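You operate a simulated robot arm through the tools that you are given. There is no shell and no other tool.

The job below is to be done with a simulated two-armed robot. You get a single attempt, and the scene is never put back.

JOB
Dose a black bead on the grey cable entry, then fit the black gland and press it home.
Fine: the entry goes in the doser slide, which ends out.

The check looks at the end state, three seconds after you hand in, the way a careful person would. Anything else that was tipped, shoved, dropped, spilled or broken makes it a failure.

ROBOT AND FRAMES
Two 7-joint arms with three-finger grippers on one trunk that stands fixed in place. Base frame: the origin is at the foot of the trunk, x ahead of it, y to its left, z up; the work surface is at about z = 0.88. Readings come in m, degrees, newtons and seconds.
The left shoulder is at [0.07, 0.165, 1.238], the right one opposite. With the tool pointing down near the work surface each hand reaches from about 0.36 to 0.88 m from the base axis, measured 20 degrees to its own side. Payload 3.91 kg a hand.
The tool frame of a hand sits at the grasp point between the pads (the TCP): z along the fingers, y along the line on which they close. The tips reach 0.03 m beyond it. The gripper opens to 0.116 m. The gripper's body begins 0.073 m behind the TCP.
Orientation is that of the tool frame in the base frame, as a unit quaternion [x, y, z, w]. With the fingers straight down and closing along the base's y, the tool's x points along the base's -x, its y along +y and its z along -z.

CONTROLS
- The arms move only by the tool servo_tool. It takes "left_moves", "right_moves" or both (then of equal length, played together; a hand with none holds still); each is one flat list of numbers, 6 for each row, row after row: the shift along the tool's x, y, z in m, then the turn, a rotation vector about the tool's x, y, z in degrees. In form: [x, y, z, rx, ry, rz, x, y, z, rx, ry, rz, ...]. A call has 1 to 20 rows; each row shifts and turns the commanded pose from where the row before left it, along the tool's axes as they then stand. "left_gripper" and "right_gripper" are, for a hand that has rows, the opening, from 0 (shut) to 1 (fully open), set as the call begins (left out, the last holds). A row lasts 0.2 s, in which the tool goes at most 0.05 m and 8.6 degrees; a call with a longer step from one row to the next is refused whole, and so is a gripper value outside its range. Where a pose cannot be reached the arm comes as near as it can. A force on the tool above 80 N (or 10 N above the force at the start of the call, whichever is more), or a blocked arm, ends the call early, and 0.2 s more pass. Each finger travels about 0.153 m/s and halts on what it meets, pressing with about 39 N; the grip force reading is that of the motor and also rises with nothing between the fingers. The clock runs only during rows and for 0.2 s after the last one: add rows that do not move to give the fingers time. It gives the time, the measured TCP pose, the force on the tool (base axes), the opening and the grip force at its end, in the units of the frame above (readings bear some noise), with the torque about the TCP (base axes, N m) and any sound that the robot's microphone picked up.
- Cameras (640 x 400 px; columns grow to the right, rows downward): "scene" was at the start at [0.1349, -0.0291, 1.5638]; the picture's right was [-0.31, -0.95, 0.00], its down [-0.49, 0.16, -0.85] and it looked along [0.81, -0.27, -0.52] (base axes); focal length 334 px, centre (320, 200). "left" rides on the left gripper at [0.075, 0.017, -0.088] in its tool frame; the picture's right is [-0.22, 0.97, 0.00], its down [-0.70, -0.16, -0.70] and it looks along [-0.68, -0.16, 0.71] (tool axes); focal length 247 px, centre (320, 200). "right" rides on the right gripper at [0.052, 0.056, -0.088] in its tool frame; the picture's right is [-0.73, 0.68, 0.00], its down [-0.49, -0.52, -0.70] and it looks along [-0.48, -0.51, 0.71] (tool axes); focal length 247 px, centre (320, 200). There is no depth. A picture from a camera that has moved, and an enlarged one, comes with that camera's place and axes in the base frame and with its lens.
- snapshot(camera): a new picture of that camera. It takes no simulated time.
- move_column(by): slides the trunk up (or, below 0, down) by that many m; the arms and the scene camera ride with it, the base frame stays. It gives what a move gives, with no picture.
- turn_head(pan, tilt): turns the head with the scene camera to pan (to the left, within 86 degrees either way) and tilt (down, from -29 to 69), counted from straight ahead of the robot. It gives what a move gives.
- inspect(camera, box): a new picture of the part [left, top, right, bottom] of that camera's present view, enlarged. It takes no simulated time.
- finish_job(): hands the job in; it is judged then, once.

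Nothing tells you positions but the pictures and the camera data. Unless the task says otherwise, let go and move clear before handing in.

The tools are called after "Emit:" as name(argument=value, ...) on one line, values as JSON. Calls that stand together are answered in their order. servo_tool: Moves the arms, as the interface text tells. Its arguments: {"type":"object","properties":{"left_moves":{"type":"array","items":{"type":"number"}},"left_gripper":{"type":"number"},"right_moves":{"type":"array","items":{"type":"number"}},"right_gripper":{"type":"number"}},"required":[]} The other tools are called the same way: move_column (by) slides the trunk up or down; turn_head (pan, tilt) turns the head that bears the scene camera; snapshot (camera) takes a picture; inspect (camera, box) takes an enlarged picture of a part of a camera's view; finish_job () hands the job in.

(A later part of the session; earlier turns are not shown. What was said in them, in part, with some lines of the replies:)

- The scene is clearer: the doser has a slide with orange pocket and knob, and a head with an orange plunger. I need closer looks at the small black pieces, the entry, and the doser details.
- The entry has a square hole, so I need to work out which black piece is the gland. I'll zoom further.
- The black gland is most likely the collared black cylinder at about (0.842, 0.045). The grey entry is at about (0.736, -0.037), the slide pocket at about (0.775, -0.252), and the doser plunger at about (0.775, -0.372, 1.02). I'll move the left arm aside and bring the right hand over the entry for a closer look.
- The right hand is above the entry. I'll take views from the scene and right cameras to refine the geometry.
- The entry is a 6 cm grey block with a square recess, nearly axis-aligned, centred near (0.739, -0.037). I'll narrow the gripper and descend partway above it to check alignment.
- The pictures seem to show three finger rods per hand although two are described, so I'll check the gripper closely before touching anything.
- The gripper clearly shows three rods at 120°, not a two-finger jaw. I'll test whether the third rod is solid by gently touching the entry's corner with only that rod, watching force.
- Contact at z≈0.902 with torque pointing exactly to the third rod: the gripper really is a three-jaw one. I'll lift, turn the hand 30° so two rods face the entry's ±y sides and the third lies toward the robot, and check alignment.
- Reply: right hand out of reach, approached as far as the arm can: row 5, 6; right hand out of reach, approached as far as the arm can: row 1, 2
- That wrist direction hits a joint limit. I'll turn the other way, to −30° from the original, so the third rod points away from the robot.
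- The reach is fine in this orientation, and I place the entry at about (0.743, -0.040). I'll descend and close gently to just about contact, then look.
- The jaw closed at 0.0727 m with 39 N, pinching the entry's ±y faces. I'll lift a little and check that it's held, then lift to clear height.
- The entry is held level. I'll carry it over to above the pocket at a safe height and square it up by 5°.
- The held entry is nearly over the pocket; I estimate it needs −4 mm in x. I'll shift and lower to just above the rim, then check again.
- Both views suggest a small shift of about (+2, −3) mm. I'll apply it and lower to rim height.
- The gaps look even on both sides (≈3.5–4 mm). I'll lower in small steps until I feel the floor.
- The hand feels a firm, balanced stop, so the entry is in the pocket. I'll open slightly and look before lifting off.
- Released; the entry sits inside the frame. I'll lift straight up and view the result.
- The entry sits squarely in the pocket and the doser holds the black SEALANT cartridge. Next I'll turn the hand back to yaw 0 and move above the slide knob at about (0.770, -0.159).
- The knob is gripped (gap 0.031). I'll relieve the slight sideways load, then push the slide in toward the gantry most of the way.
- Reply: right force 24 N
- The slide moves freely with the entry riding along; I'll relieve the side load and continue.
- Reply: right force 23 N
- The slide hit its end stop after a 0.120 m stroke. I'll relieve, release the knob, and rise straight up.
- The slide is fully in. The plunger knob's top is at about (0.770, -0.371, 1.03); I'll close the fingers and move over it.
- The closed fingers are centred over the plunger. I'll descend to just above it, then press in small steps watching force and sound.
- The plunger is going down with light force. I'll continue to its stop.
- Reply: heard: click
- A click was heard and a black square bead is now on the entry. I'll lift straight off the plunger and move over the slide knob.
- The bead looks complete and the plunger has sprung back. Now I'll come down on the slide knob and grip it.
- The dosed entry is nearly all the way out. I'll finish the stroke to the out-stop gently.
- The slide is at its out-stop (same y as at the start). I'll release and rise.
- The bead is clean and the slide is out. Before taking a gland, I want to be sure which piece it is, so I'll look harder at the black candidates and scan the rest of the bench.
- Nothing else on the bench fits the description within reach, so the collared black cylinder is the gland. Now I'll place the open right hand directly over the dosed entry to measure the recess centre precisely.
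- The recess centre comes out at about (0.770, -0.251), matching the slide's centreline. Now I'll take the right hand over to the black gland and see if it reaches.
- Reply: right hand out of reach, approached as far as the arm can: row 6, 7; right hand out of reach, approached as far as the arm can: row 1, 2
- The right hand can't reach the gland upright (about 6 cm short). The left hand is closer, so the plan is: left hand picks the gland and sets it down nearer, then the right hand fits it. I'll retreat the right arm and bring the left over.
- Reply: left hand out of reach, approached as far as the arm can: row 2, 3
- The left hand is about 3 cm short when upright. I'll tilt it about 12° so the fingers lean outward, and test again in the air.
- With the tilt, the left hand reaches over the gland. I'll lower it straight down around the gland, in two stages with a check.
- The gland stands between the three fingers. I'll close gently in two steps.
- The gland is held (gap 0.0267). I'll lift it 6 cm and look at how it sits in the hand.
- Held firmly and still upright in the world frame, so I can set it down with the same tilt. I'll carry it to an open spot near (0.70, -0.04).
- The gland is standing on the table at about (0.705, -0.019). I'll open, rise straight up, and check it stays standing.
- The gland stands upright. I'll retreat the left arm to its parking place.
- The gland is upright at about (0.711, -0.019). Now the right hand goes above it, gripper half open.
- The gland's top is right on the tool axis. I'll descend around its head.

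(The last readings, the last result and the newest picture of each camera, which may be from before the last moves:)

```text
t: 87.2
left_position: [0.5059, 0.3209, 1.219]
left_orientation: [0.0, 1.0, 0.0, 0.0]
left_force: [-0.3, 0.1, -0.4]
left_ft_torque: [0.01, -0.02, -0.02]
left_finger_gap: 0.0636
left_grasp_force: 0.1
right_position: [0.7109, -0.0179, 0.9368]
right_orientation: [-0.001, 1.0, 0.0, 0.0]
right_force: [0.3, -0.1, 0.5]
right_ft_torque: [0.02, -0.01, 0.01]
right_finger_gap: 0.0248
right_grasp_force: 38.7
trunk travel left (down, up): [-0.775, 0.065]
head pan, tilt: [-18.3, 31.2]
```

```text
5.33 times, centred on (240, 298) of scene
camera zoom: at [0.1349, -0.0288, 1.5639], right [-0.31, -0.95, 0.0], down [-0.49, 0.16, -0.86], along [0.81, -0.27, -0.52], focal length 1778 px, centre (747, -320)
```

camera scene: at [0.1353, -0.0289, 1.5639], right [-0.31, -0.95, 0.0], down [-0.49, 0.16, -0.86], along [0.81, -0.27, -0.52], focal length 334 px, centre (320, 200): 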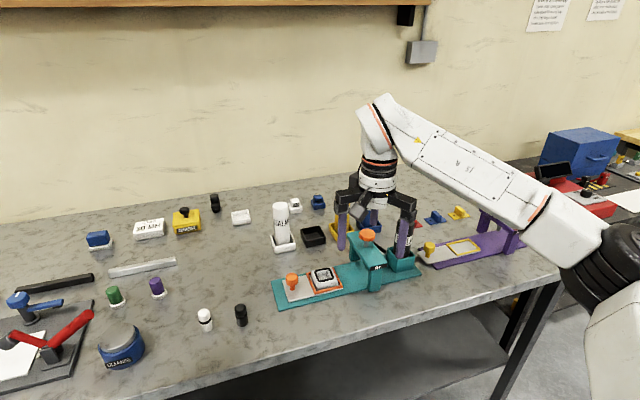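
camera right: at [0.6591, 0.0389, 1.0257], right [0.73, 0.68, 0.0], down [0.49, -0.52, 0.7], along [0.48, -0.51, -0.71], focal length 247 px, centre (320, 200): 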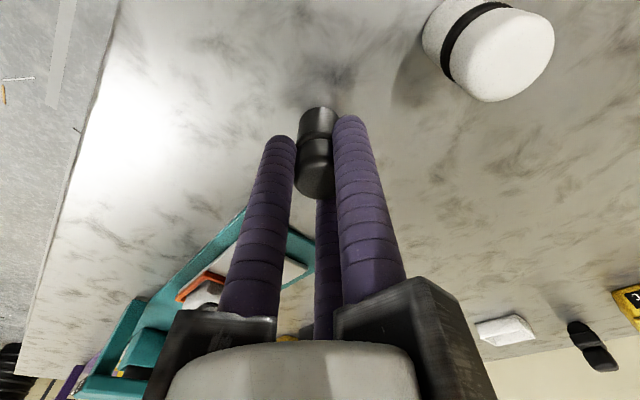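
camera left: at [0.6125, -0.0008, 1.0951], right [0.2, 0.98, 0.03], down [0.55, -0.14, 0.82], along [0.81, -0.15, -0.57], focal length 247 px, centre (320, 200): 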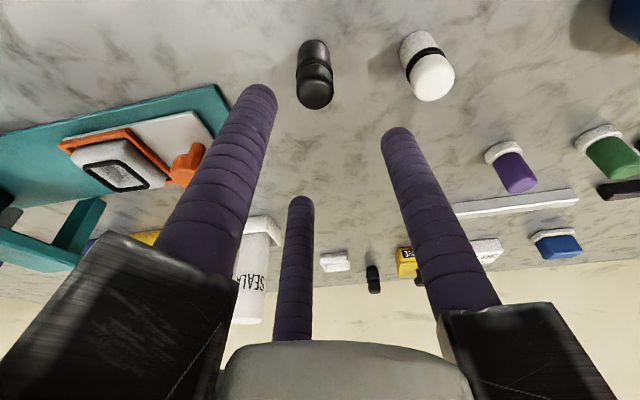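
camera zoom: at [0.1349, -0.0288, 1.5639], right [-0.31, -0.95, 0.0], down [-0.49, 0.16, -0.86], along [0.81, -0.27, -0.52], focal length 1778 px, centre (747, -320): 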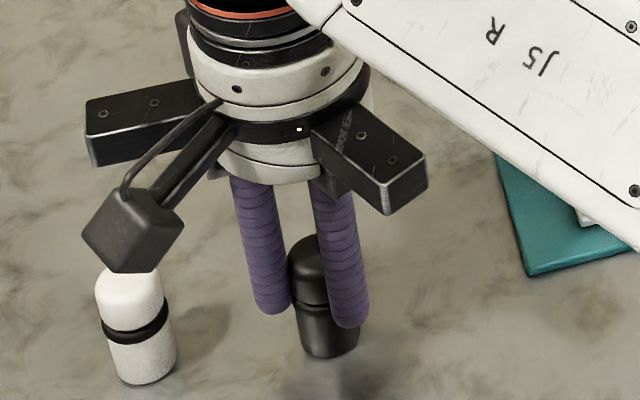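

Gripped (gap 0.0248). I'll lift and check how the gland hangs in the hand.

Emit:
servo_tool(right_moves=[0, 0, -0.005, 0, 0, 0, 0, 0, -0.03, 0, 0, 0, 0, 0, -0.04, 0, 0, 0, 0, 0, -0.02, 0, 0, 0, 0, 0, 0, 0, 0, 0])

Emit:
inspect(camera="right", box=[240, 80, 400, 220])

Emit:
inspect(camera="scene", box=[200, 230, 280, 305])

Emit:
inspect(camera="left", box=[130, 150, 250, 240])

```text
t: 88.4
left_position: [0.5057, 0.3209, 1.2194]
left_orientation: [0.0, 1.0, 0.0, 0.0]
left_force: [0.0, 0.3, 0.2]
left_ft_torque: [-0.02, 0.01, 0.01]
left_finger_gap: 0.0638
left_grasp_force: 0.0
right_position: [0.7139, -0.018, 1.0322]
right_orientation: [0.0, 1.0, 0.0, 0.0]
right_force: [-0.1, 0.8, -1.4]
right_ft_torque: [0.01, 0.0, 0.0]
right_finger_gap: 0.0248
right_grasp_force: 38.8
trunk travel left (down, up): [-0.775, 0.065]
head pan, tilt: [-18.3, 31.2]
```

```text
2.86 times, centred on (320, 150) of right
camera zoom: at [0.6604, 0.0383, 1.1213], right [0.73, 0.68, 0.0], down [0.49, -0.52, 0.7], along [0.48, -0.51, -0.71], focal length 706 px, centre (320, 343)
```

zoom: 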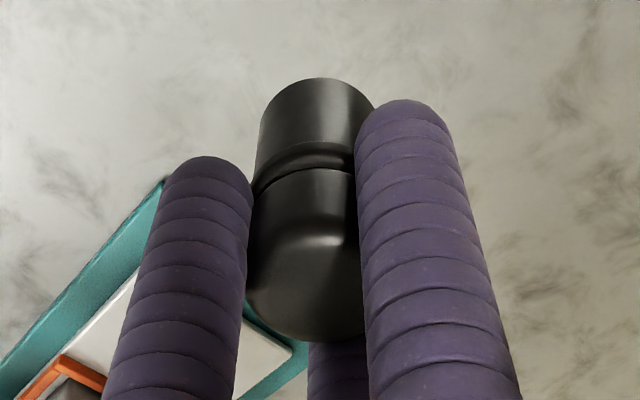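

```text
5.33 times, centred on (240, 268) of scene
camera zoom: at [0.1352, -0.0289, 1.5639], right [-0.31, -0.95, 0.0], down [-0.49, 0.16, -0.86], along [0.81, -0.27, -0.52], focal length 1778 px, centre (747, -160)
```

zoom: 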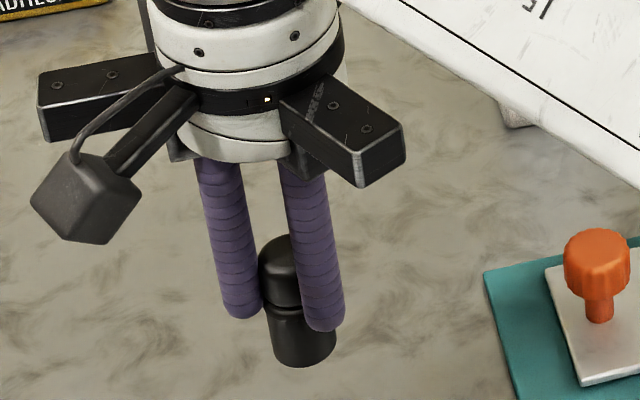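

```text
4.44 times, centred on (190, 195) of left
camera zoom: at [0.4319, 0.3382, 1.3084], right [0.22, 0.97, 0.0], down [0.7, -0.16, 0.7], along [0.68, -0.16, -0.71], focal length 1098 px, centre (898, 222)
```

zoom: 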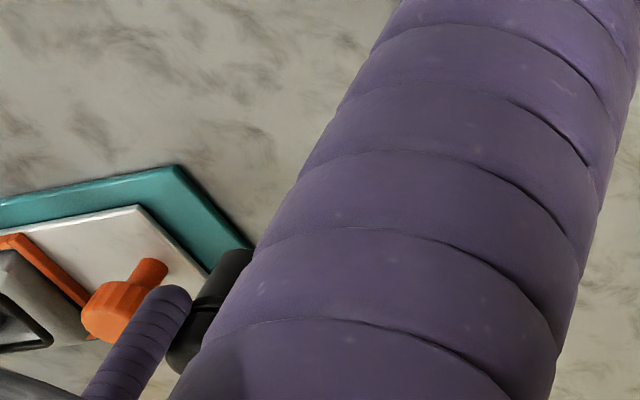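

The gland hangs vertically and well centred. I'll carry it over the dosed entry at safe height.

Emit:
servo_tool(right_moves=[-0.0098, -0.0387, 0, 0, 0, 0, -0.0098, -0.0387, 0, 0, 0, 0, -0.0098, -0.0387, 0, 0, 0, 0, -0.0098, -0.0387, 0, 0, 0, 0, -0.0098, -0.0387, 0, 0, 0, 0, -0.0098, -0.0387, 0, 0, 0, 0, 0, 0, 0, 0, 0, 0, 0, 0, 0, 0, 0, 0])

Emit:
inspect(camera="right", box=[240, 40, 400, 200])

Emit:
inspect(camera="scene", box=[280, 220, 370, 300])

Emit:
inspect(camera="left", box=[50, 150, 200, 260])

```text
t: 90.2
left_position: [0.5071, 0.3215, 1.2205]
left_orientation: [-0.001, 1.0, 0.0, 0.0]
left_force: [-0.4, 0.4, 0.4]
left_ft_torque: [0.01, 0.02, 0.02]
left_finger_gap: 0.064
left_grasp_force: 0.0
right_position: [0.77, -0.2503, 1.0325]
right_orientation: [0.001, 1.0, 0.0, 0.0]
right_force: [-0.8, -0.2, -0.9]
right_ft_torque: [0.04, -0.01, 0.01]
right_finger_gap: 0.025
right_grasp_force: 38.8
trunk travel left (down, up): [-0.775, 0.065]
head pan, tilt: [-18.3, 31.2]
```

```text
2.50 times, centred on (320, 120) of right
camera zoom: at [0.717, -0.1944, 1.1218], right [0.73, 0.68, 0.0], down [0.49, -0.52, 0.7], along [0.48, -0.51, -0.71], focal length 617 px, centre (320, 400)
```

zoom: 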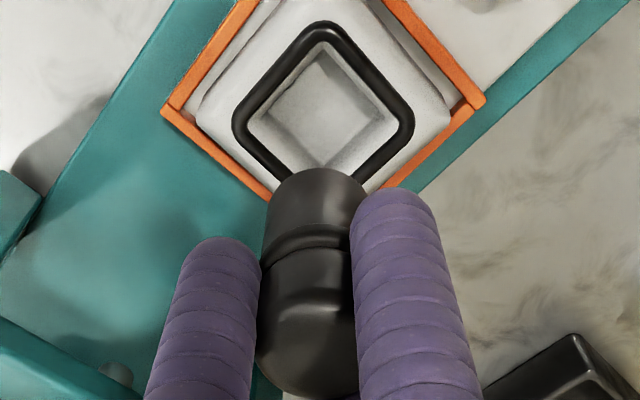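

```text
5.00 times, centred on (325, 260) of scene
camera zoom: at [0.135, -0.029, 1.5639], right [-0.31, -0.95, 0.0], down [-0.49, 0.16, -0.86], along [0.81, -0.27, -0.52], focal length 1667 px, centre (295, -100)
```

zoom: 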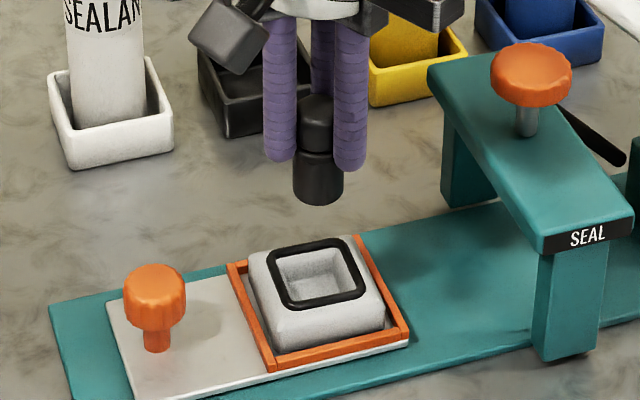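

```text
3.64 times, centred on (125, 205) of left
camera zoom: at [0.4317, 0.3381, 1.3085], right [0.22, 0.97, 0.0], down [0.7, -0.16, 0.7], along [0.68, -0.16, -0.71], focal length 898 px, centre (1029, 182)
```

zoom: 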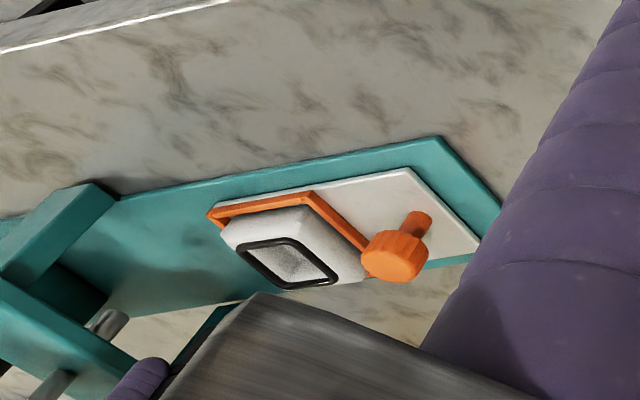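

Both cameras agree the gland needs about +2 mm in x. I'll apply that and lower until its bottom is just above the bead.

Emit:
servo_tool(right_moves=[-0.002, 0.0003, 0, 0, 0, 0, 0, 0, 0.025, 0, 0, 0, 0, 0, 0.022, 0, 0, 0, 0, 0, 0, 0, 0, 0])

Emit:
inspect(camera="right", box=[240, 40, 400, 200])

Emit:
inspect(camera="scene", box=[300, 240, 350, 290])

```text
t: 91.2
left_position: [0.5051, 0.3219, 1.221]
left_orientation: [0.0, 1.0, 0.0, -0.001]
left_force: [-0.4, -0.1, 0.0]
left_ft_torque: [0.01, 0.0, -0.02]
left_finger_gap: 0.0639
left_grasp_force: 0.1
right_position: [0.7718, -0.2485, 0.9855]
right_orientation: [0.0, 1.0, 0.0, 0.0]
right_force: [0.0, 1.4, -0.2]
right_ft_torque: [0.0, -0.01, 0.01]
right_finger_gap: 0.0248
right_grasp_force: 39.2
trunk travel left (down, up): [-0.775, 0.065]
head pan, tilt: [-18.3, 31.2]
```

```text
2.50 times, centred on (320, 120) of right
camera zoom: at [0.7187, -0.1927, 1.0747], right [0.73, 0.68, 0.0], down [0.49, -0.52, 0.7], along [0.48, -0.51, -0.71], focal length 617 px, centre (320, 400)
```

zoom: 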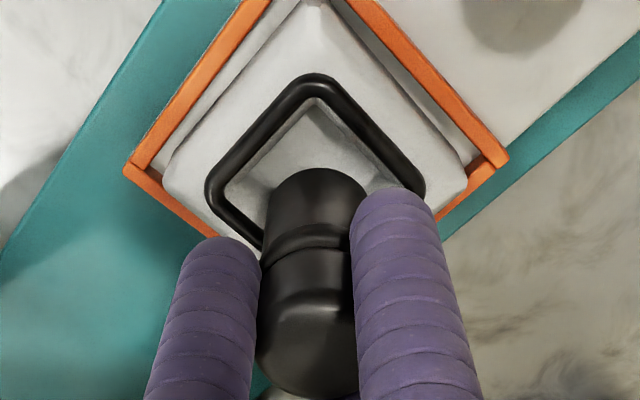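

```text
8.00 times, centred on (325, 265) of scene
camera zoom: at [0.1346, -0.0286, 1.564], right [-0.31, -0.95, 0.0], down [-0.49, 0.16, -0.86], along [0.81, -0.27, -0.52], focal length 2668 px, centre (280, -320)
```

zoom: 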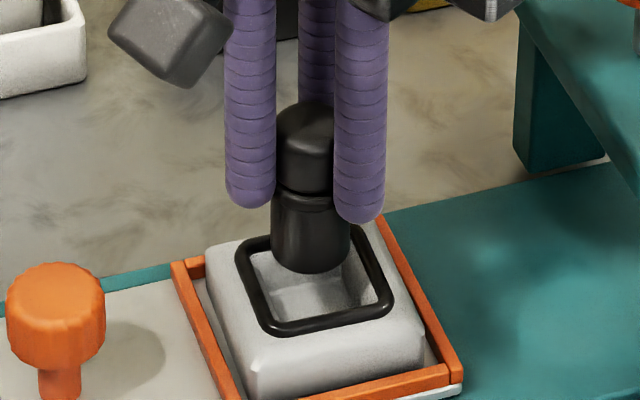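

Emit:
inspect(camera="scene", box=[306, 255, 334, 285])

Emit:
inspect(camera="right", box=[280, 60, 360, 140])

```text
13.33 times, centred on (320, 270) of scene
camera zoom: at [0.1346, -0.0286, 1.564], right [-0.31, -0.95, 0.0], down [-0.49, 0.16, -0.86], along [0.81, -0.27, -0.52], focal length 4446 px, centre (320, -733)
```

zoom: 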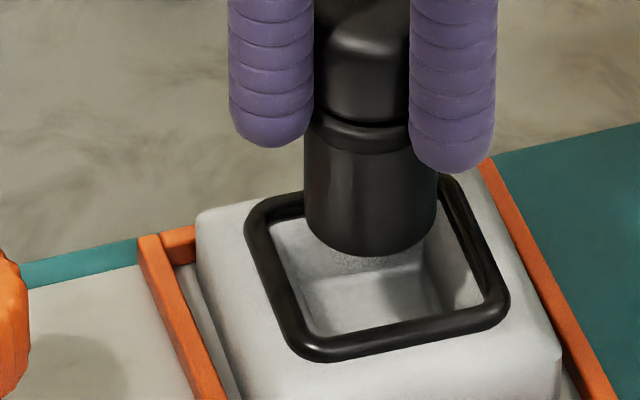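

```text
5.00 times, centred on (320, 100) of right
camera zoom: at [0.7187, -0.1927, 1.0747], right [0.73, 0.68, 0.0], down [0.49, -0.52, 0.7], along [0.48, -0.51, -0.71], focal length 1235 px, centre (320, 700)
```

zoom: 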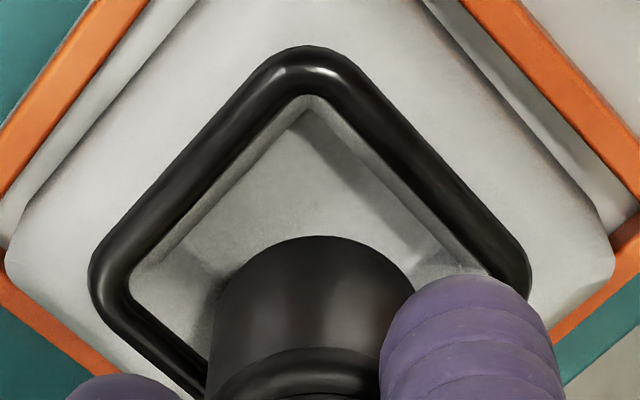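

Fine measurements from both cameras say about −2 mm in x, y fine. I'll correct and lower the gland into the recess in small steps, watching the forces.

Emit:
servo_tool(right_moves=[0.002, 0.0002, 0, 0, 0, 0, 0, 0, 0.006, 0, 0, 0, 0, 0, 0.006, 0, 0, 0, 0, 0, 0, 0, 0, 0])

Emit:
inspect(camera="scene", box=[306, 255, 334, 285])

Emit:
inspect(camera="right", box=[280, 60, 360, 140])

```text
t: 92.2
left_position: [0.506, 0.3221, 1.2189]
left_orientation: [0.0, 1.0, 0.0, 0.0]
left_force: [-1.3, 0.6, 0.1]
left_ft_torque: [0.03, -0.01, -0.02]
left_finger_gap: 0.0639
left_grasp_force: 0.1
right_position: [0.7688, -0.2496, 0.9733]
right_orientation: [0.0, 1.0, 0.0, 0.0]
right_force: [0.0, 0.0, 0.0]
right_ft_torque: [-0.03, 0.0, 0.0]
right_finger_gap: 0.0247
right_grasp_force: 38.5
trunk travel left (down, up): [-0.775, 0.065]
head pan, tilt: [-18.3, 31.2]
```

```text
13.33 times, centred on (320, 270) of scene
camera zoom: at [0.1348, -0.0289, 1.5639], right [-0.31, -0.95, 0.0], down [-0.49, 0.16, -0.86], along [0.81, -0.27, -0.52], focal length 4446 px, centre (320, -733)
```

zoom: 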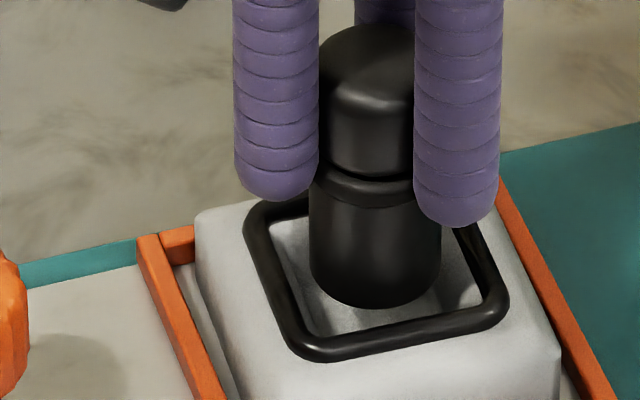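

```text
5.00 times, centred on (320, 100) of right
camera zoom: at [0.7164, -0.1932, 1.0623], right [0.73, 0.68, 0.0], down [0.49, -0.52, 0.7], along [0.48, -0.51, -0.71], focal length 1235 px, centre (320, 700)
```

zoom: 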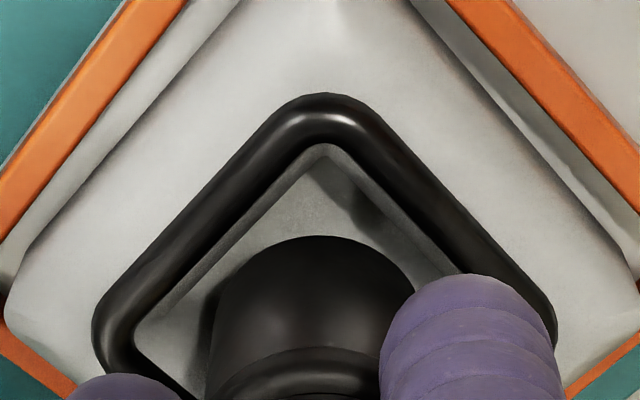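

The gland's bottom is at bead level and centred within about a millimetre. Continuing down.

Emit:
servo_tool(right_moves=[-0.0005, 0, 0.004, 0, 0, 0, 0, 0, 0.004, 0, 0, 0, 0, 0, 0, 0, 0, 0])

Emit:
servo_tool(right_moves=[0, 0, 0.003, 0, 0, 0, 0, 0, 0.003, 0, 0, 0, 0, 0, 0, 0, 0, 0])

Emit:
inspect(camera="scene", box=[306, 250, 334, 280])

```text
t: 93.0
left_position: [0.5063, 0.3213, 1.2203]
left_orientation: [0.0, 1.0, 0.0, 0.0]
left_force: [1.2, -0.3, 0.3]
left_ft_torque: [-0.01, 0.01, 0.0]
left_finger_gap: 0.0639
left_grasp_force: 0.0
right_position: [0.7701, -0.249, 0.9657]
right_orientation: [0.0, 1.0, 0.0, -0.001]
right_force: [-0.4, 0.2, -0.1]
right_ft_torque: [-0.02, -0.02, 0.0]
right_finger_gap: 0.0249
right_grasp_force: 38.6
trunk travel left (down, up): [-0.775, 0.065]
head pan, tilt: [-18.3, 31.2]
```

```text
t: 93.8
left_position: [0.5067, 0.3205, 1.2205]
left_orientation: [0.0, 1.0, 0.0, 0.0]
left_force: [-0.4, -1.3, 0.2]
left_ft_torque: [0.04, -0.04, -0.03]
left_finger_gap: 0.0639
left_grasp_force: 0.1
right_position: [0.7697, -0.25, 0.9576]
right_orientation: [0.0, 1.0, 0.0, 0.0]
right_force: [0.4, -0.1, -0.8]
right_ft_torque: [-0.03, -0.01, 0.0]
right_finger_gap: 0.0249
right_grasp_force: 39.1
trunk travel left (down, up): [-0.775, 0.065]
head pan, tilt: [-18.3, 31.2]
```

```text
13.33 times, centred on (320, 265) of scene
camera zoom: at [0.135, -0.029, 1.5639], right [-0.31, -0.95, 0.0], down [-0.49, 0.16, -0.86], along [0.81, -0.27, -0.52], focal length 4446 px, centre (320, -667)
```

zoom: 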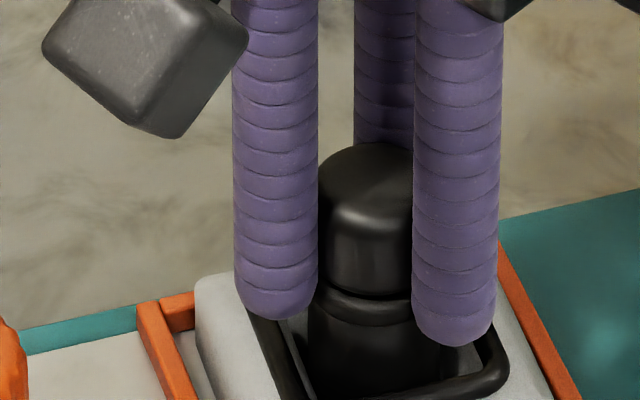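

Emit:
servo_tool(right_moves=[0, 0, 0.002, 0, 0, 0, 0, 0, 0, 0, 0, 0])

Emit:
servo_tool(right_moves=[0, 0, 0.0015, 0, 0, 0, 0, 0, 0, 0, 0, 0])

Emit:
inspect(camera="scene", box=[306, 255, 334, 285])

```text
t: 94.4
left_position: [0.5058, 0.3207, 1.2196]
left_orientation: [0.0, 1.0, 0.0, 0.0]
left_force: [-0.4, 0.3, -0.3]
left_ft_torque: [-0.03, 0.03, -0.01]
left_finger_gap: 0.064
left_grasp_force: 0.1
right_position: [0.7698, -0.2502, 0.9564]
right_orientation: [0.0, 1.0, 0.001, 0.0]
right_force: [0.7, 0.6, -0.7]
right_ft_torque: [-0.01, 0.0, -0.01]
right_finger_gap: 0.0248
right_grasp_force: 39.1
trunk travel left (down, up): [-0.775, 0.065]
head pan, tilt: [-18.3, 31.2]
```

```text
t: 95.0
left_position: [0.5053, 0.3215, 1.2197]
left_orientation: [0.0, 1.0, 0.0, 0.0]
left_force: [0.1, 0.3, -0.3]
left_ft_torque: [-0.01, -0.02, -0.02]
left_finger_gap: 0.0639
left_grasp_force: 0.1
right_position: [0.7702, -0.2493, 0.9554]
right_orientation: [0.0, 1.0, 0.0, 0.0]
right_force: [-0.2, 0.3, -0.4]
right_ft_torque: [0.0, 0.0, -0.01]
right_finger_gap: 0.0247
right_grasp_force: 38.8
trunk travel left (down, up): [-0.775, 0.065]
head pan, tilt: [-18.3, 31.2]
```

```text
13.33 times, centred on (320, 270) of scene
camera zoom: at [0.135, -0.029, 1.5639], right [-0.31, -0.95, 0.0], down [-0.49, 0.16, -0.86], along [0.81, -0.27, -0.52], focal length 4446 px, centre (320, -733)
```

zoom: 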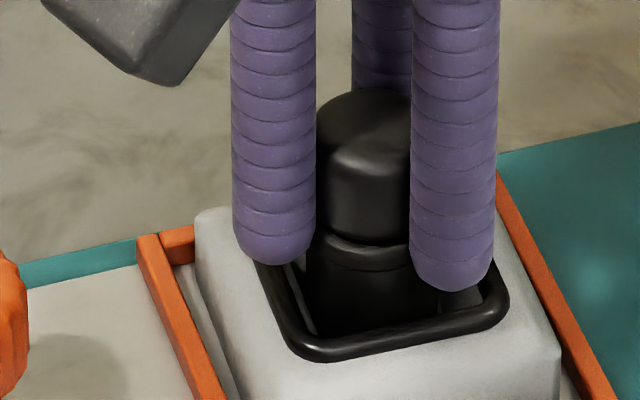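

Emit:
servo_tool(right_moves=[0, 0, 0.002, 0, 0, 0, 0, 0, 0, 0, 0, 0])

Emit:
servo_tool(right_moves=[0, 0, 0.0015, 0, 0, 0, 0, 0, 0, 0, 0, 0])

Emit:
inspect(camera="scene", box=[306, 255, 334, 285])

Emit:
inspect(camera="right", box=[280, 60, 360, 140])

```text
t: 95.6
left_position: [0.5074, 0.3207, 1.2203]
left_orientation: [0.0, 1.0, 0.001, 0.0]
left_force: [0.0, 0.9, 0.5]
left_ft_torque: [-0.02, 0.0, -0.02]
left_finger_gap: 0.0637
left_grasp_force: 0.0
right_position: [0.7703, -0.2495, 0.9557]
right_orientation: [0.0, 1.0, -0.001, 0.0]
right_force: [-0.6, -0.4, 3.0]
right_ft_torque: [0.01, -0.04, -0.03]
right_finger_gap: 0.0244
right_grasp_force: 39.2
trunk travel left (down, up): [-0.775, 0.065]
head pan, tilt: [-18.3, 31.2]
```

```text
t: 96.2
left_position: [0.5035, 0.3225, 1.2204]
left_orientation: [0.0, 1.0, 0.0, 0.001]
left_force: [0.1, -1.1, 0.4]
left_ft_torque: [0.01, -0.03, 0.02]
left_finger_gap: 0.0638
left_grasp_force: 0.0
right_position: [0.769, -0.2493, 0.9548]
right_orientation: [0.001, 1.0, 0.001, 0.002]
right_force: [2.4, -0.1, 12.5]
right_ft_torque: [-0.02, -0.13, 0.02]
right_finger_gap: 0.0249
right_grasp_force: 39.0
trunk travel left (down, up): [-0.775, 0.065]
head pan, tilt: [-18.3, 31.2]
```

```text
13.33 times, centred on (320, 270) of scene
camera zoom: at [0.1332, -0.0284, 1.5642], right [-0.31, -0.95, 0.0], down [-0.49, 0.16, -0.86], along [0.81, -0.27, -0.52], focal length 4446 px, centre (320, -733)
```

zoom: 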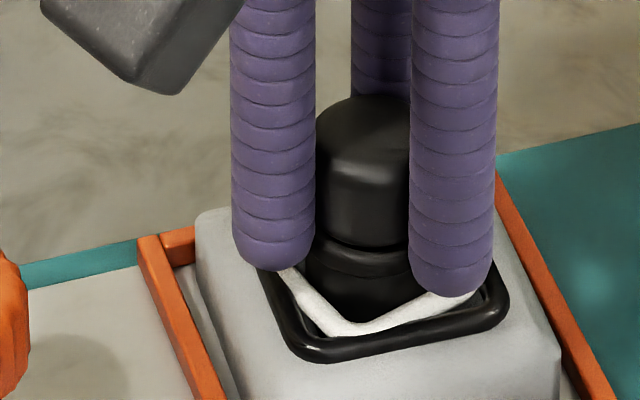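

```text
5.00 times, centred on (320, 100) of right
camera zoom: at [0.7164, -0.1925, 1.0435], right [0.73, 0.68, 0.0], down [0.48, -0.52, 0.7], along [0.48, -0.51, -0.71], focal length 1235 px, centre (320, 700)
```

zoom: 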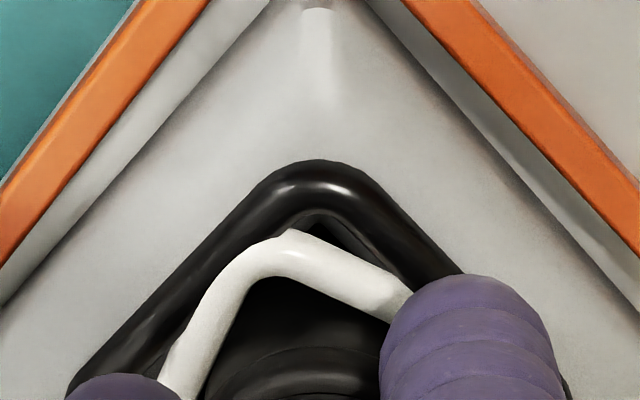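

On pressing to 12 N a white ring has appeared around the gland inside the bead. I'll look closely at what that is before doing anything else.

Emit:
inspect(camera="scene", box=[310, 262, 330, 280])

Emit:
inspect(camera="right", box=[270, 80, 370, 180])

Emit:
inspect(camera="left", box=[80, 190, 160, 250])

```text
16.00 times, centred on (320, 271) of scene
camera zoom: at [0.1332, -0.0284, 1.5642], right [-0.31, -0.95, 0.0], down [-0.49, 0.16, -0.86], along [0.81, -0.27, -0.52], focal length 5336 px, centre (320, -936)
```

zoom: 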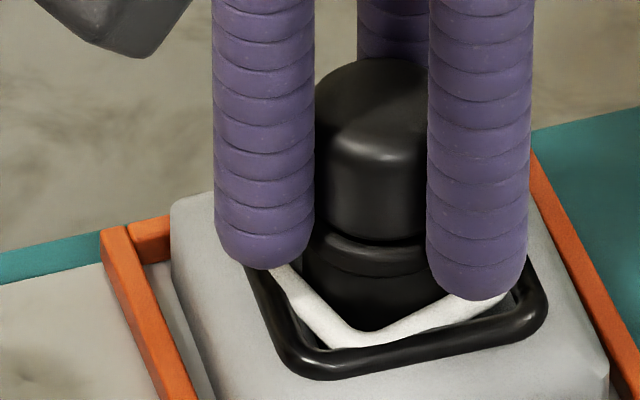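

```text
4.00 times, centred on (320, 130) of right
camera zoom: at [0.7164, -0.1925, 1.0435], right [0.73, 0.68, 0.0], down [0.48, -0.52, 0.7], along [0.48, -0.51, -0.71], focal length 988 px, centre (320, 480)
```

zoom: 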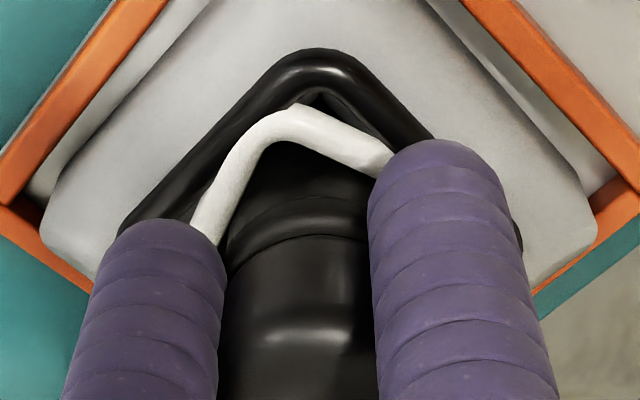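

```text
6.67 times, centred on (120, 220) of left
camera zoom: at [0.4302, 0.3387, 1.309], right [0.22, 0.97, 0.0], down [0.7, -0.16, 0.7], along [0.68, -0.16, -0.71], focal length 1646 px, centre (1653, 67)
```

zoom: 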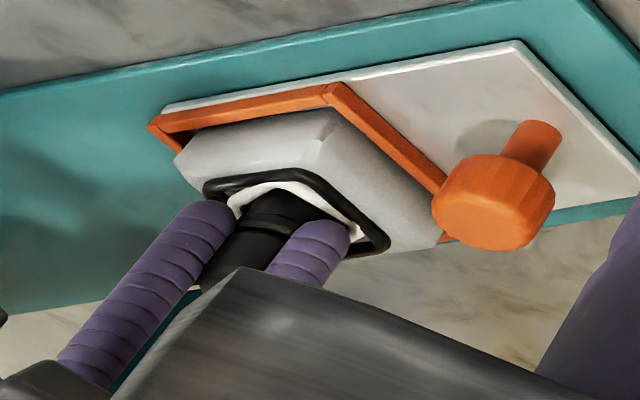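

The ring looks like the witness lip showing as the gland bottoms in the recess. I'll relieve the load, release slightly, rise, and inspect the gland uncovered.

Emit:
servo_tool(right_moves=[0, 0, -0.001, 0, 0, 0, 0, 0, 0, 0, 0, 0], right_gripper=0.32)

Emit:
inspect(camera="scene", box=[306, 255, 334, 285])

Emit:
servo_tool(right_moves=[0, 0, -0.005, 0, 0, 0, 0, 0, -0.01, 0, 0, 0, 0, 0, -0.03, 0, 0, 0, 0, 0, -0.035, 0, 0, 0, 0, 0, 0, 0, 0, 0])

Emit:
inspect(camera="scene", box=[300, 245, 344, 290])

Emit:
inspect(camera="right", box=[260, 30, 380, 150])

```text
t: 96.8
left_position: [0.5044, 0.3211, 1.221]
left_orientation: [0.001, 1.0, 0.0, 0.001]
left_force: [0.2, -1.1, -0.7]
left_ft_torque: [0.02, -0.01, 0.01]
left_finger_gap: 0.0637
left_grasp_force: 0.0
right_position: [0.7686, -0.2489, 0.9542]
right_orientation: [-0.001, 1.0, 0.0, 0.001]
right_force: [-0.9, 0.1, 0.0]
right_ft_torque: [0.02, -0.01, -0.01]
right_finger_gap: 0.0368
right_grasp_force: 0.0
trunk travel left (down, up): [-0.775, 0.065]
head pan, tilt: [-18.3, 31.2]
```

```text
13.33 times, centred on (320, 270) of scene
camera zoom: at [0.1342, -0.0287, 1.5639], right [-0.31, -0.95, 0.0], down [-0.49, 0.16, -0.86], along [0.81, -0.27, -0.52], focal length 4446 px, centre (320, -733)
```

zoom: 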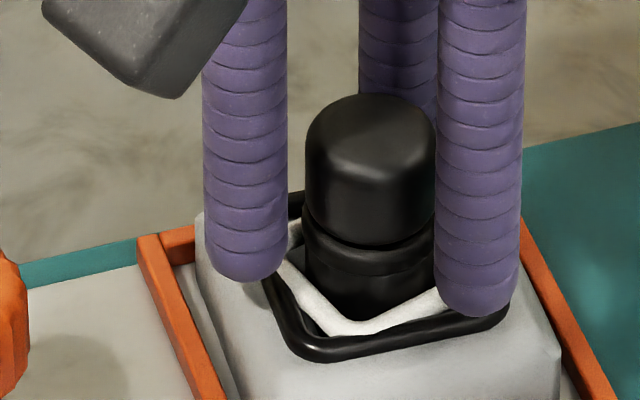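

```text
t: 98.0
left_position: [0.5055, 0.3216, 1.2215]
left_orientation: [0.0, 1.0, 0.0, 0.0]
left_force: [0.0, -0.2, 0.4]
left_ft_torque: [0.03, 0.0, 0.04]
left_finger_gap: 0.0639
left_grasp_force: 0.0
right_position: [0.7696, -0.2492, 1.0341]
right_orientation: [0.0, 1.0, -0.001, -0.002]
right_force: [-0.2, 0.1, -0.2]
right_ft_torque: [-0.01, 0.0, 0.0]
right_finger_gap: 0.0374
right_grasp_force: 0.0
trunk travel left (down, up): [-0.775, 0.065]
head pan, tilt: [-18.3, 31.2]
```

```text
8.89 times, centred on (322, 268) of scene
camera zoom: at [0.1356, -0.0293, 1.5638], right [-0.31, -0.95, 0.0], down [-0.49, 0.16, -0.85], along [0.81, -0.27, -0.52], focal length 2964 px, centre (302, -400)
```

zoom: 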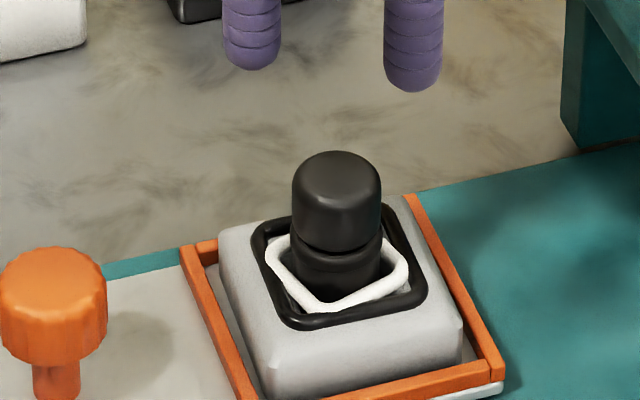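

```text
3.33 times, centred on (320, 90) of right
camera zoom: at [0.7173, -0.1936, 1.1221], right [0.73, 0.68, 0.0], down [0.49, -0.52, 0.7], along [0.48, -0.51, -0.71], focal length 823 px, centre (320, 567)
```

zoom: 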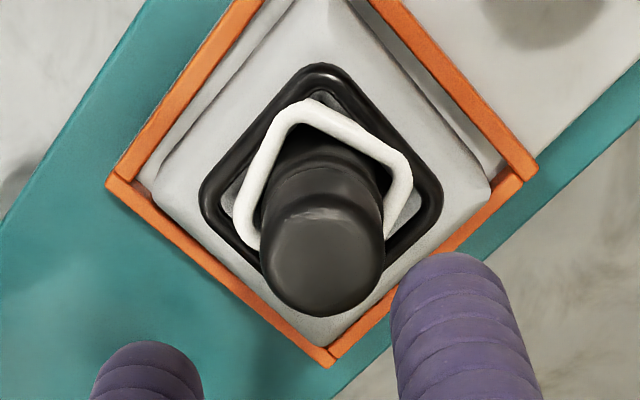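

The gland stands upright in the recess with the white lip showing all round. To make sure it's fully home, I'll close the fingers and press straight down on its head.

Emit:
servo_tool(right_moves=[0, 0, 0, 0, 0, 0, 0, 0, 0, 0, 0, 0, 0, 0, 0.02, 0, 0, 0, 0, 0, 0.018, 0, 0, 0, 0, 0, 0.006, 0, 0, 0, 0, 0, 0, 0, 0, 0], right_gripper=0)

Emit:
inspect(camera="scene", box=[300, 235, 344, 285])

Emit:
servo_tool(right_moves=[0, 0, 0.003, 0, 0, 0, 0, 0, 0, 0, 0, 0])

```text
t: 99.4
left_position: [0.5067, 0.322, 1.2203]
left_orientation: [0.001, 1.0, 0.0, 0.0]
left_force: [0.1, 0.3, 0.1]
left_ft_torque: [-0.01, -0.02, -0.01]
left_finger_gap: 0.0636
left_grasp_force: 0.1
right_position: [0.7696, -0.2512, 0.9899]
right_orientation: [0.0, 1.0, 0.001, 0.0]
right_force: [-0.1, -0.1, -0.6]
right_ft_torque: [-0.01, 0.0, 0.01]
right_finger_gap: 0.0091
right_grasp_force: 39.3
trunk travel left (down, up): [-0.775, 0.065]
head pan, tilt: [-18.3, 31.2]
```

```text
8.00 times, centred on (322, 260) of scene
camera zoom: at [0.1349, -0.029, 1.5639], right [-0.31, -0.95, 0.0], down [-0.49, 0.16, -0.86], along [0.81, -0.27, -0.52], focal length 2668 px, centre (304, -280)
```

zoom: 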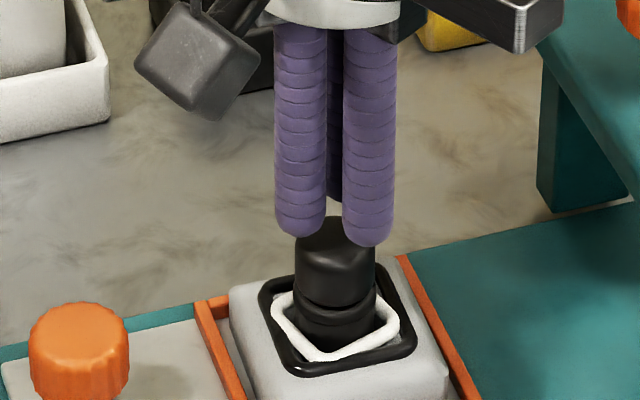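

```text
t: 100.0
left_position: [0.5064, 0.3201, 1.2189]
left_orientation: [0.0, 1.0, -0.001, 0.0]
left_force: [0.4, 0.1, -0.5]
left_ft_torque: [0.02, 0.02, -0.01]
left_finger_gap: 0.0639
left_grasp_force: 0.1
right_position: [0.7694, -0.2484, 0.9866]
right_orientation: [0.001, 1.0, 0.0, 0.0]
right_force: [-0.6, -0.1, -1.5]
right_ft_torque: [0.0, 0.0, -0.01]
right_finger_gap: 0.0091
right_grasp_force: 38.7
trunk travel left (down, up): [-0.775, 0.065]
head pan, tilt: [-18.3, 31.2]
```

Emit:
servo_tool(right_moves=[0, 0, 0.002, 0, 0, 0, 0, 0, 0, 0, 0, 0])

Emit:
servo_tool(right_moves=[0, 0, 0.002, 0, 0, 0, 0, 0, 0, 0, 0, 0])

Emit:
servo_tool(right_moves=[0, 0, 0.002, 0, 0, 0, 0, 0, 0, 0, 0, 0])

Emit:
inspect(camera="scene", box=[300, 240, 344, 290])

```text
t: 100.6
left_position: [0.5063, 0.3212, 1.2203]
left_orientation: [0.0, 1.0, 0.0, 0.0]
left_force: [-0.4, -0.4, -0.2]
left_ft_torque: [0.0, 0.01, 0.01]
left_finger_gap: 0.0641
left_grasp_force: 0.1
right_position: [0.7697, -0.2488, 0.9846]
right_orientation: [0.0, 1.0, 0.0, -0.001]
right_force: [-0.5, 0.0, -0.6]
right_ft_torque: [0.02, 0.02, 0.02]
right_finger_gap: 0.0092
right_grasp_force: 39.5
trunk travel left (down, up): [-0.775, 0.065]
head pan, tilt: [-18.3, 31.2]
```

```text
t: 101.2
left_position: [0.5061, 0.3212, 1.2201]
left_orientation: [0.0, 1.0, 0.001, 0.001]
left_force: [0.2, 0.1, 0.2]
left_ft_torque: [0.0, -0.03, 0.05]
left_finger_gap: 0.0638
left_grasp_force: 0.0
right_position: [0.7701, -0.2511, 0.9825]
right_orientation: [0.0, 1.0, 0.0, 0.001]
right_force: [0.0, 0.5, 6.3]
right_ft_torque: [0.03, 0.0, 0.02]
right_finger_gap: 0.009
right_grasp_force: 38.9
trunk travel left (down, up): [-0.775, 0.065]
head pan, tilt: [-18.3, 31.2]
```

```text
t: 101.8
left_position: [0.5045, 0.323, 1.2218]
left_orientation: [-0.001, 1.0, -0.001, 0.001]
left_force: [-1.1, -0.2, 0.5]
left_ft_torque: [-0.04, -0.02, 0.01]
left_finger_gap: 0.064
left_grasp_force: 0.1
right_position: [0.7684, -0.2489, 0.9823]
right_orientation: [0.001, 1.0, 0.0, 0.002]
right_force: [1.5, -2.4, 17.8]
right_ft_torque: [-0.11, -0.05, 0.01]
right_finger_gap: 0.0093
right_grasp_force: 38.4
trunk travel left (down, up): [-0.775, 0.065]
head pan, tilt: [-18.3, 31.2]
```

```text
8.00 times, centred on (322, 265) of scene
camera zoom: at [0.1324, -0.0284, 1.5643], right [-0.31, -0.95, 0.0], down [-0.49, 0.16, -0.86], along [0.81, -0.27, -0.52], focal length 2668 px, centre (304, -320)
```

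zoom: 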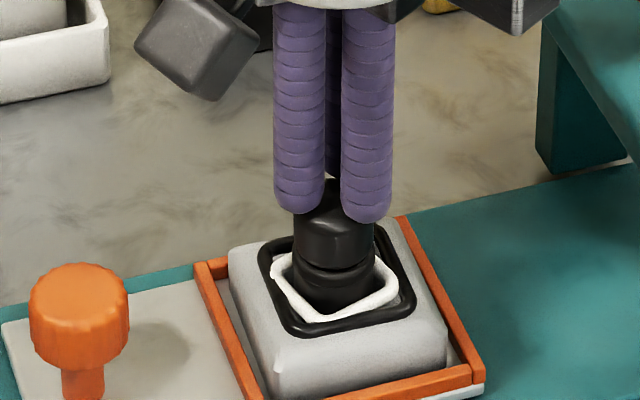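

It is resting solidly; I'll press with a bit more force to be sure.

Emit:
servo_tool(right_moves=[0, 0, 0.002, 0, 0, 0, 0, 0, 0, 0, 0, 0])

Emit:
servo_tool(right_moves=[0, 0, 0.002, 0, 0, 0, 0, 0, 0, 0, 0, 0, 0, 0, 0, 0, 0, 0])

Emit:
inspect(camera="scene", box=[300, 240, 344, 290])

```text
t: 102.4
left_position: [0.5028, 0.3226, 1.2219]
left_orientation: [0.0, 1.0, -0.001, 0.002]
left_force: [-0.3, 0.1, -0.4]
left_ft_torque: [0.01, 0.01, -0.02]
left_finger_gap: 0.0639
left_grasp_force: 0.1
right_position: [0.7686, -0.2498, 0.9826]
right_orientation: [-0.001, 1.0, -0.001, 0.003]
right_force: [4.4, -3.5, 32.6]
right_ft_torque: [-0.17, -0.2, -0.04]
right_finger_gap: 0.0091
right_grasp_force: 39.0
trunk travel left (down, up): [-0.775, 0.065]
head pan, tilt: [-18.3, 31.2]
```

```text
t: 103.2
left_position: [0.5014, 0.3222, 1.2225]
left_orientation: [0.0, 1.0, -0.001, 0.002]
left_force: [0.8, -0.6, 0.1]
left_ft_torque: [0.0, -0.01, 0.02]
left_finger_gap: 0.0637
left_grasp_force: 0.0
right_position: [0.7677, -0.2492, 0.983]
right_orientation: [0.0, 1.0, 0.0, 0.004]
right_force: [4.0, -4.2, 39.4]
right_ft_torque: [-0.17, -0.19, 0.03]
right_finger_gap: 0.0088
right_grasp_force: 39.3
trunk travel left (down, up): [-0.775, 0.065]
head pan, tilt: [-18.3, 31.2]
```

```text
8.00 times, centred on (322, 265) of scene
camera zoom: at [0.1294, -0.0276, 1.5645], right [-0.31, -0.95, 0.0], down [-0.49, 0.16, -0.86], along [0.81, -0.27, -0.51], focal length 2668 px, centre (304, -320)
```

zoom: 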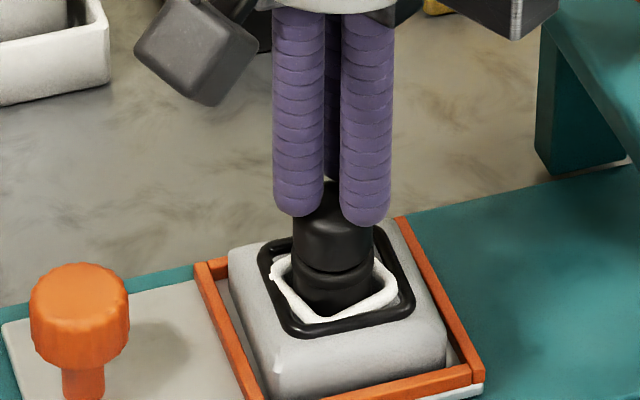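

The gland takes 39 N with no further travel, so it's home. I'll back straight off, retreat the right arm, and inspect everything.

Emit:
servo_tool(right_moves=[0, 0, -0.005, 0, 0, 0, 0, 0, -0.015, 0, 0, 0, 0, 0, -0.035, 0, 0, 0, 0, 0, -0.04, 0, 0, 0, 0, 0, -0.04, 0, 0, 0, 0, 0, 0, 0, 0, 0])

Emit:
inspect(camera="right", box=[260, 30, 380, 150])

Emit:
servo_tool(right_moves=[0.04, 0, -0.01, 0, 0, 0, 0.04, 0, -0.01, 0, 0, 0, 0.04, -0.02, -0.01, 0, 0, 0, 0.03, -0.03, -0.01, 0, 0, 0, 0, -0.04, 0, 0, 0, 0, 0, 0, 0, 0, 0, 0])

Emit:
snapshot(camera="scene")

Emit:
inspect(camera="scene", box=[300, 245, 344, 290])

Emit:
inspect(camera="left", box=[60, 170, 190, 260])

```text
t: 104.6
left_position: [0.5057, 0.3204, 1.2186]
left_orientation: [-0.001, 1.0, 0.0, 0.001]
left_force: [-0.6, -0.4, 0.1]
left_ft_torque: [-0.03, -0.01, -0.03]
left_finger_gap: 0.0636
left_grasp_force: 0.0
right_position: [0.7699, -0.2501, 1.1119]
right_orientation: [0.0, 1.0, 0.0, -0.001]
right_force: [0.0, 0.2, 0.3]
right_ft_torque: [-0.02, -0.01, -0.04]
right_finger_gap: 0.0089
right_grasp_force: 38.9
trunk travel left (down, up): [-0.775, 0.065]
head pan, tilt: [-18.3, 31.2]
```

```text
3.33 times, centred on (320, 90) of right
camera zoom: at [0.7173, -0.1933, 1.2004], right [0.73, 0.68, 0.0], down [0.49, -0.52, 0.7], along [0.48, -0.51, -0.72], focal length 823 px, centre (320, 567)
```

zoom: 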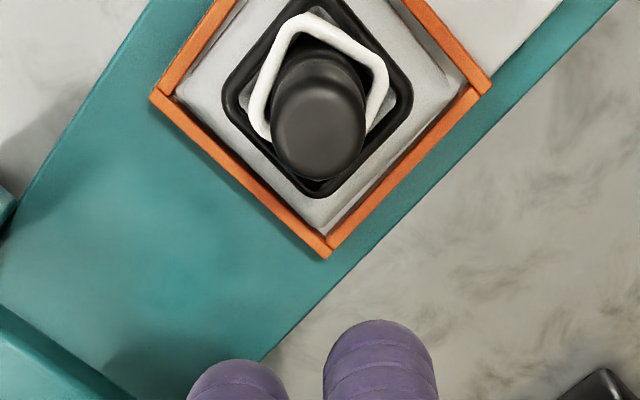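

```text
t: 106.0
left_position: [0.5061, 0.3216, 1.2189]
left_orientation: [0.001, 1.0, 0.0, 0.0]
left_force: [-0.4, 1.6, -0.1]
left_ft_torque: [0.0, 0.02, 0.01]
left_finger_gap: 0.0638
left_grasp_force: 0.1
right_position: [0.6173, -0.3374, 1.1524]
right_orientation: [0.0, 1.0, 0.0, 0.0]
right_force: [1.0, -0.1, -0.3]
right_ft_torque: [-0.02, 0.0, 0.03]
right_finger_gap: 0.0088
right_grasp_force: 39.1
trunk travel left (down, up): [-0.775, 0.065]
head pan, tilt: [-18.3, 31.2]
```

```text
taken
camera scene: at [0.1356, -0.0283, 1.5638], right [-0.31, -0.95, 0.0], down [-0.49, 0.16, -0.86], along [0.81, -0.27, -0.52], focal length 334 px, centre (320, 200)
```

scene: 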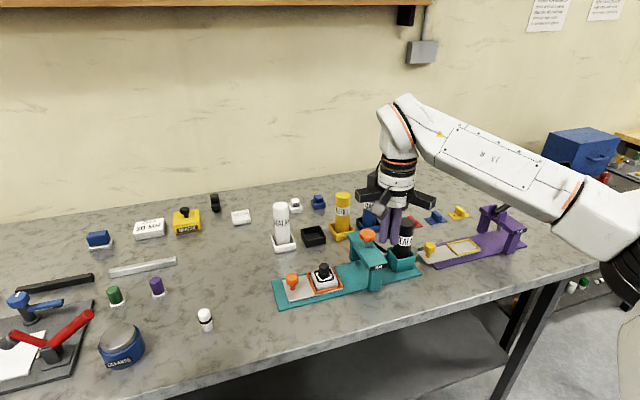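

```text
8.89 times, centred on (322, 268) of scene
camera zoom: at [0.1356, -0.0283, 1.5638], right [-0.31, -0.95, 0.0], down [-0.49, 0.16, -0.86], along [0.81, -0.27, -0.52], focal length 2964 px, centre (302, -400)
```

zoom: 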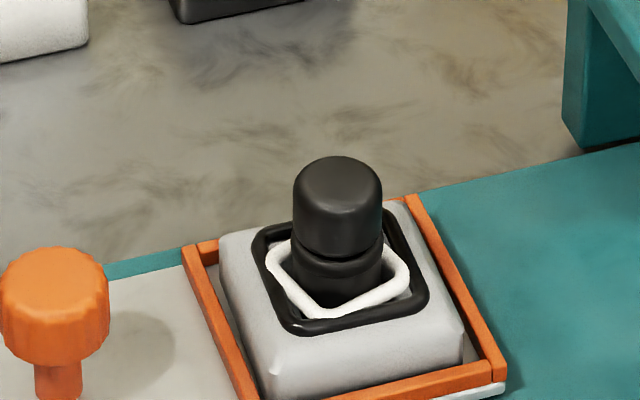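

```text
4.44 times, centred on (125, 215) of left
camera zoom: at [0.4322, 0.3387, 1.3081], right [0.22, 0.97, 0.0], down [0.7, -0.16, 0.7], along [0.68, -0.16, -0.71], focal length 1098 px, centre (1187, 133)
```

zoom: 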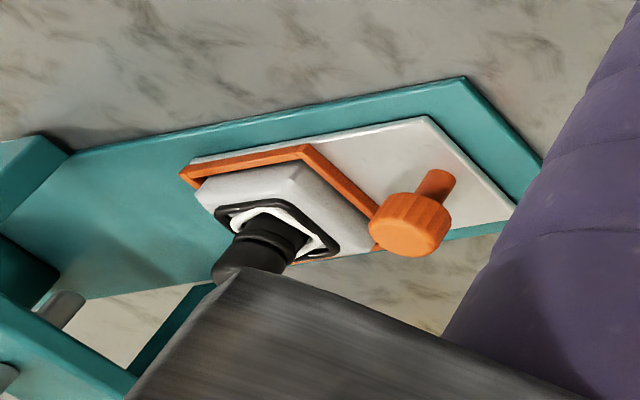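

The gland stands square in the recess with the bead around it, and the slide is out. I'll return the right hand to its starting area and do a final check of the whole bench.

Emit:
servo_tool(right_moves=[0.006, -0.012, -0.018, 0, 0, 0, 0.006, -0.012, -0.018, 0, 0, 0, 0.006, -0.012, -0.018, 0, 0, 0, 0.006, -0.012, -0.018, 0, 0, 0, 0.006, -0.012, -0.018, 0, 0, 0, 0, 0, 0, 0, 0, 0, 0, 0, 0, 0, 0, 0], right_gripper=1)

Emit:
snapshot(camera="scene")

Emit:
inspect(camera="scene", box=[260, 180, 440, 320])

Emit:
inspect(camera="scene", box=[304, 250, 344, 285])

Emit:
inspect(camera="right", box=[200, 0, 520, 270])

```text
t: 107.6
left_position: [0.5062, 0.3205, 1.2192]
left_orientation: [0.0, 1.0, 0.001, 0.001]
left_force: [-0.3, 0.5, -0.2]
left_ft_torque: [0.01, -0.02, -0.03]
left_finger_gap: 0.0638
left_grasp_force: 0.1
right_position: [0.5888, -0.3984, 1.2441]
right_orientation: [0.0, 1.0, -0.001, -0.001]
right_force: [0.4, -0.4, 0.5]
right_ft_torque: [0.01, 0.04, 0.0]
right_finger_gap: 0.1159
right_grasp_force: 0.1
trunk travel left (down, up): [-0.775, 0.065]
head pan, tilt: [-18.3, 31.2]
```

```text
taken
camera scene: at [0.1349, -0.0291, 1.5639], right [-0.31, -0.95, 0.0], down [-0.49, 0.16, -0.86], along [0.81, -0.27, -0.52], focal length 334 px, centre (320, 200)
```

scene: 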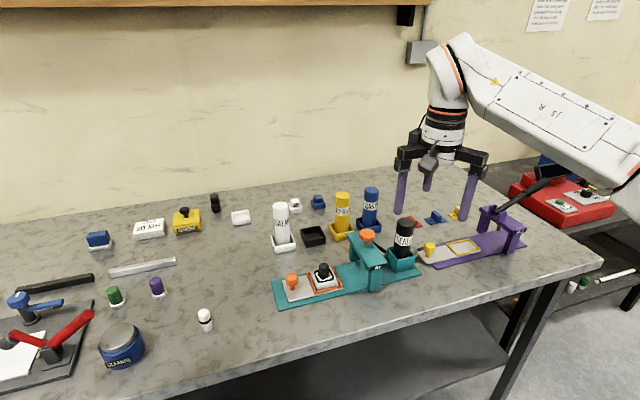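

```text
2.86 times, centred on (350, 250) of scene
camera zoom: at [0.1349, -0.0291, 1.5639], right [-0.31, -0.95, 0.0], down [-0.49, 0.16, -0.86], along [0.81, -0.27, -0.52], focal length 953 px, centre (234, 57)
```

zoom: 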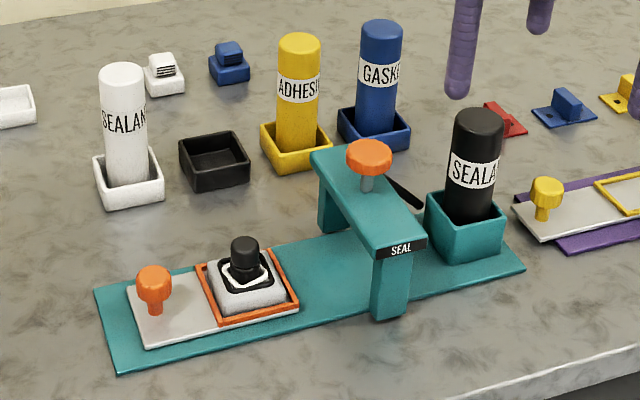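

```text
11.43 times, centred on (324, 268) of scene
camera zoom: at [0.1349, -0.0291, 1.5639], right [-0.31, -0.95, 0.0], down [-0.49, 0.16, -0.86], along [0.81, -0.27, -0.52], focal length 3811 px, centre (274, -571)
```

zoom: 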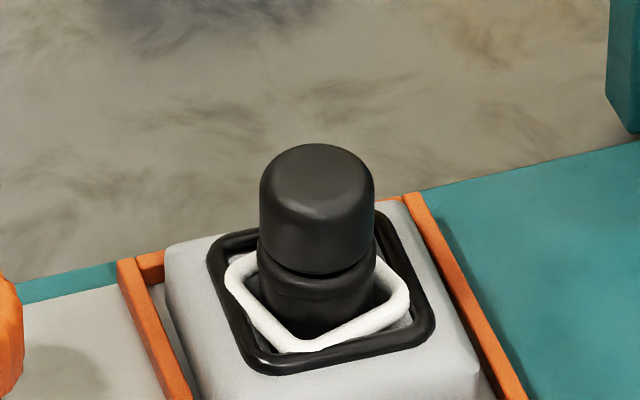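

```text
1.48 times, centred on (360, 135) of right
camera zoom: at [0.5358, -0.3424, 1.3308], right [0.73, 0.68, 0.0], down [0.49, -0.52, 0.7], along [0.48, -0.51, -0.71], focal length 366 px, centre (261, 296)
```

zoom: 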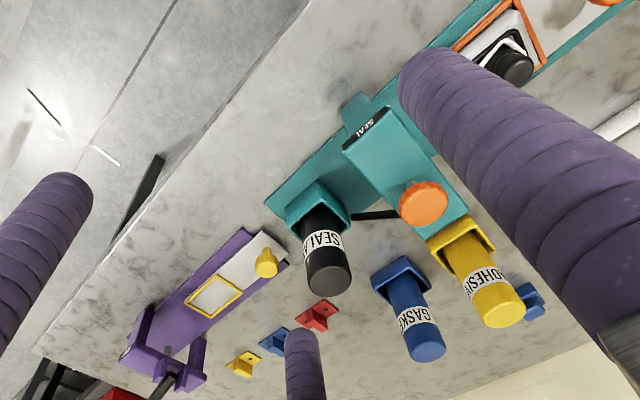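

The end state looks right:
- The entry sits in the doser slide, and the slide is back at its out-stop.
- The black bead runs round the recess, and the black gland stands upright in it, pressed home.
- Nothing else on the bench has moved, and both arms are clear.

I never worked out what the white ring round the gland's base is. It appeared as the gland bottomed, so I take it as the sign that it is seated. I'm handing in now.

Emit:
finish_job()

```text
The job is handed in.
```

I dosed the grey cable entry with a black bead, fitted the black gland and pressed it home, then handed the job in. I haven't seen the check's result.

- **Entry:** It sits in the doser slide's pocket. The slide is back at its out-stop, at the same reading as at the start.
- **Bead:** I pressed the doser plunger once and heard one click. The bead runs unbroken around the recess.
- **Gland:** It stands upright in the recess. I pressed on its head up to 39 N and it did not move any further.
- **Rest of the bench:** Nothing else looked moved in the last pictures. Both hands are empty and clear.

Three things a careful check might question:

- **Which part is the gland:** I took it to be the collared black cylinder. The other black piece that might fit stands at the back of the bench, out of reach of both arms.
- **White ring:** A white ring showed around the gland's base as it bottomed. I read it as the sign that it is seated, but could not confirm what it is.
- **Moved before fitting:** The right hand could not reach the gland where it stood. The left hand set it down closer first, and it stayed upright throughout.
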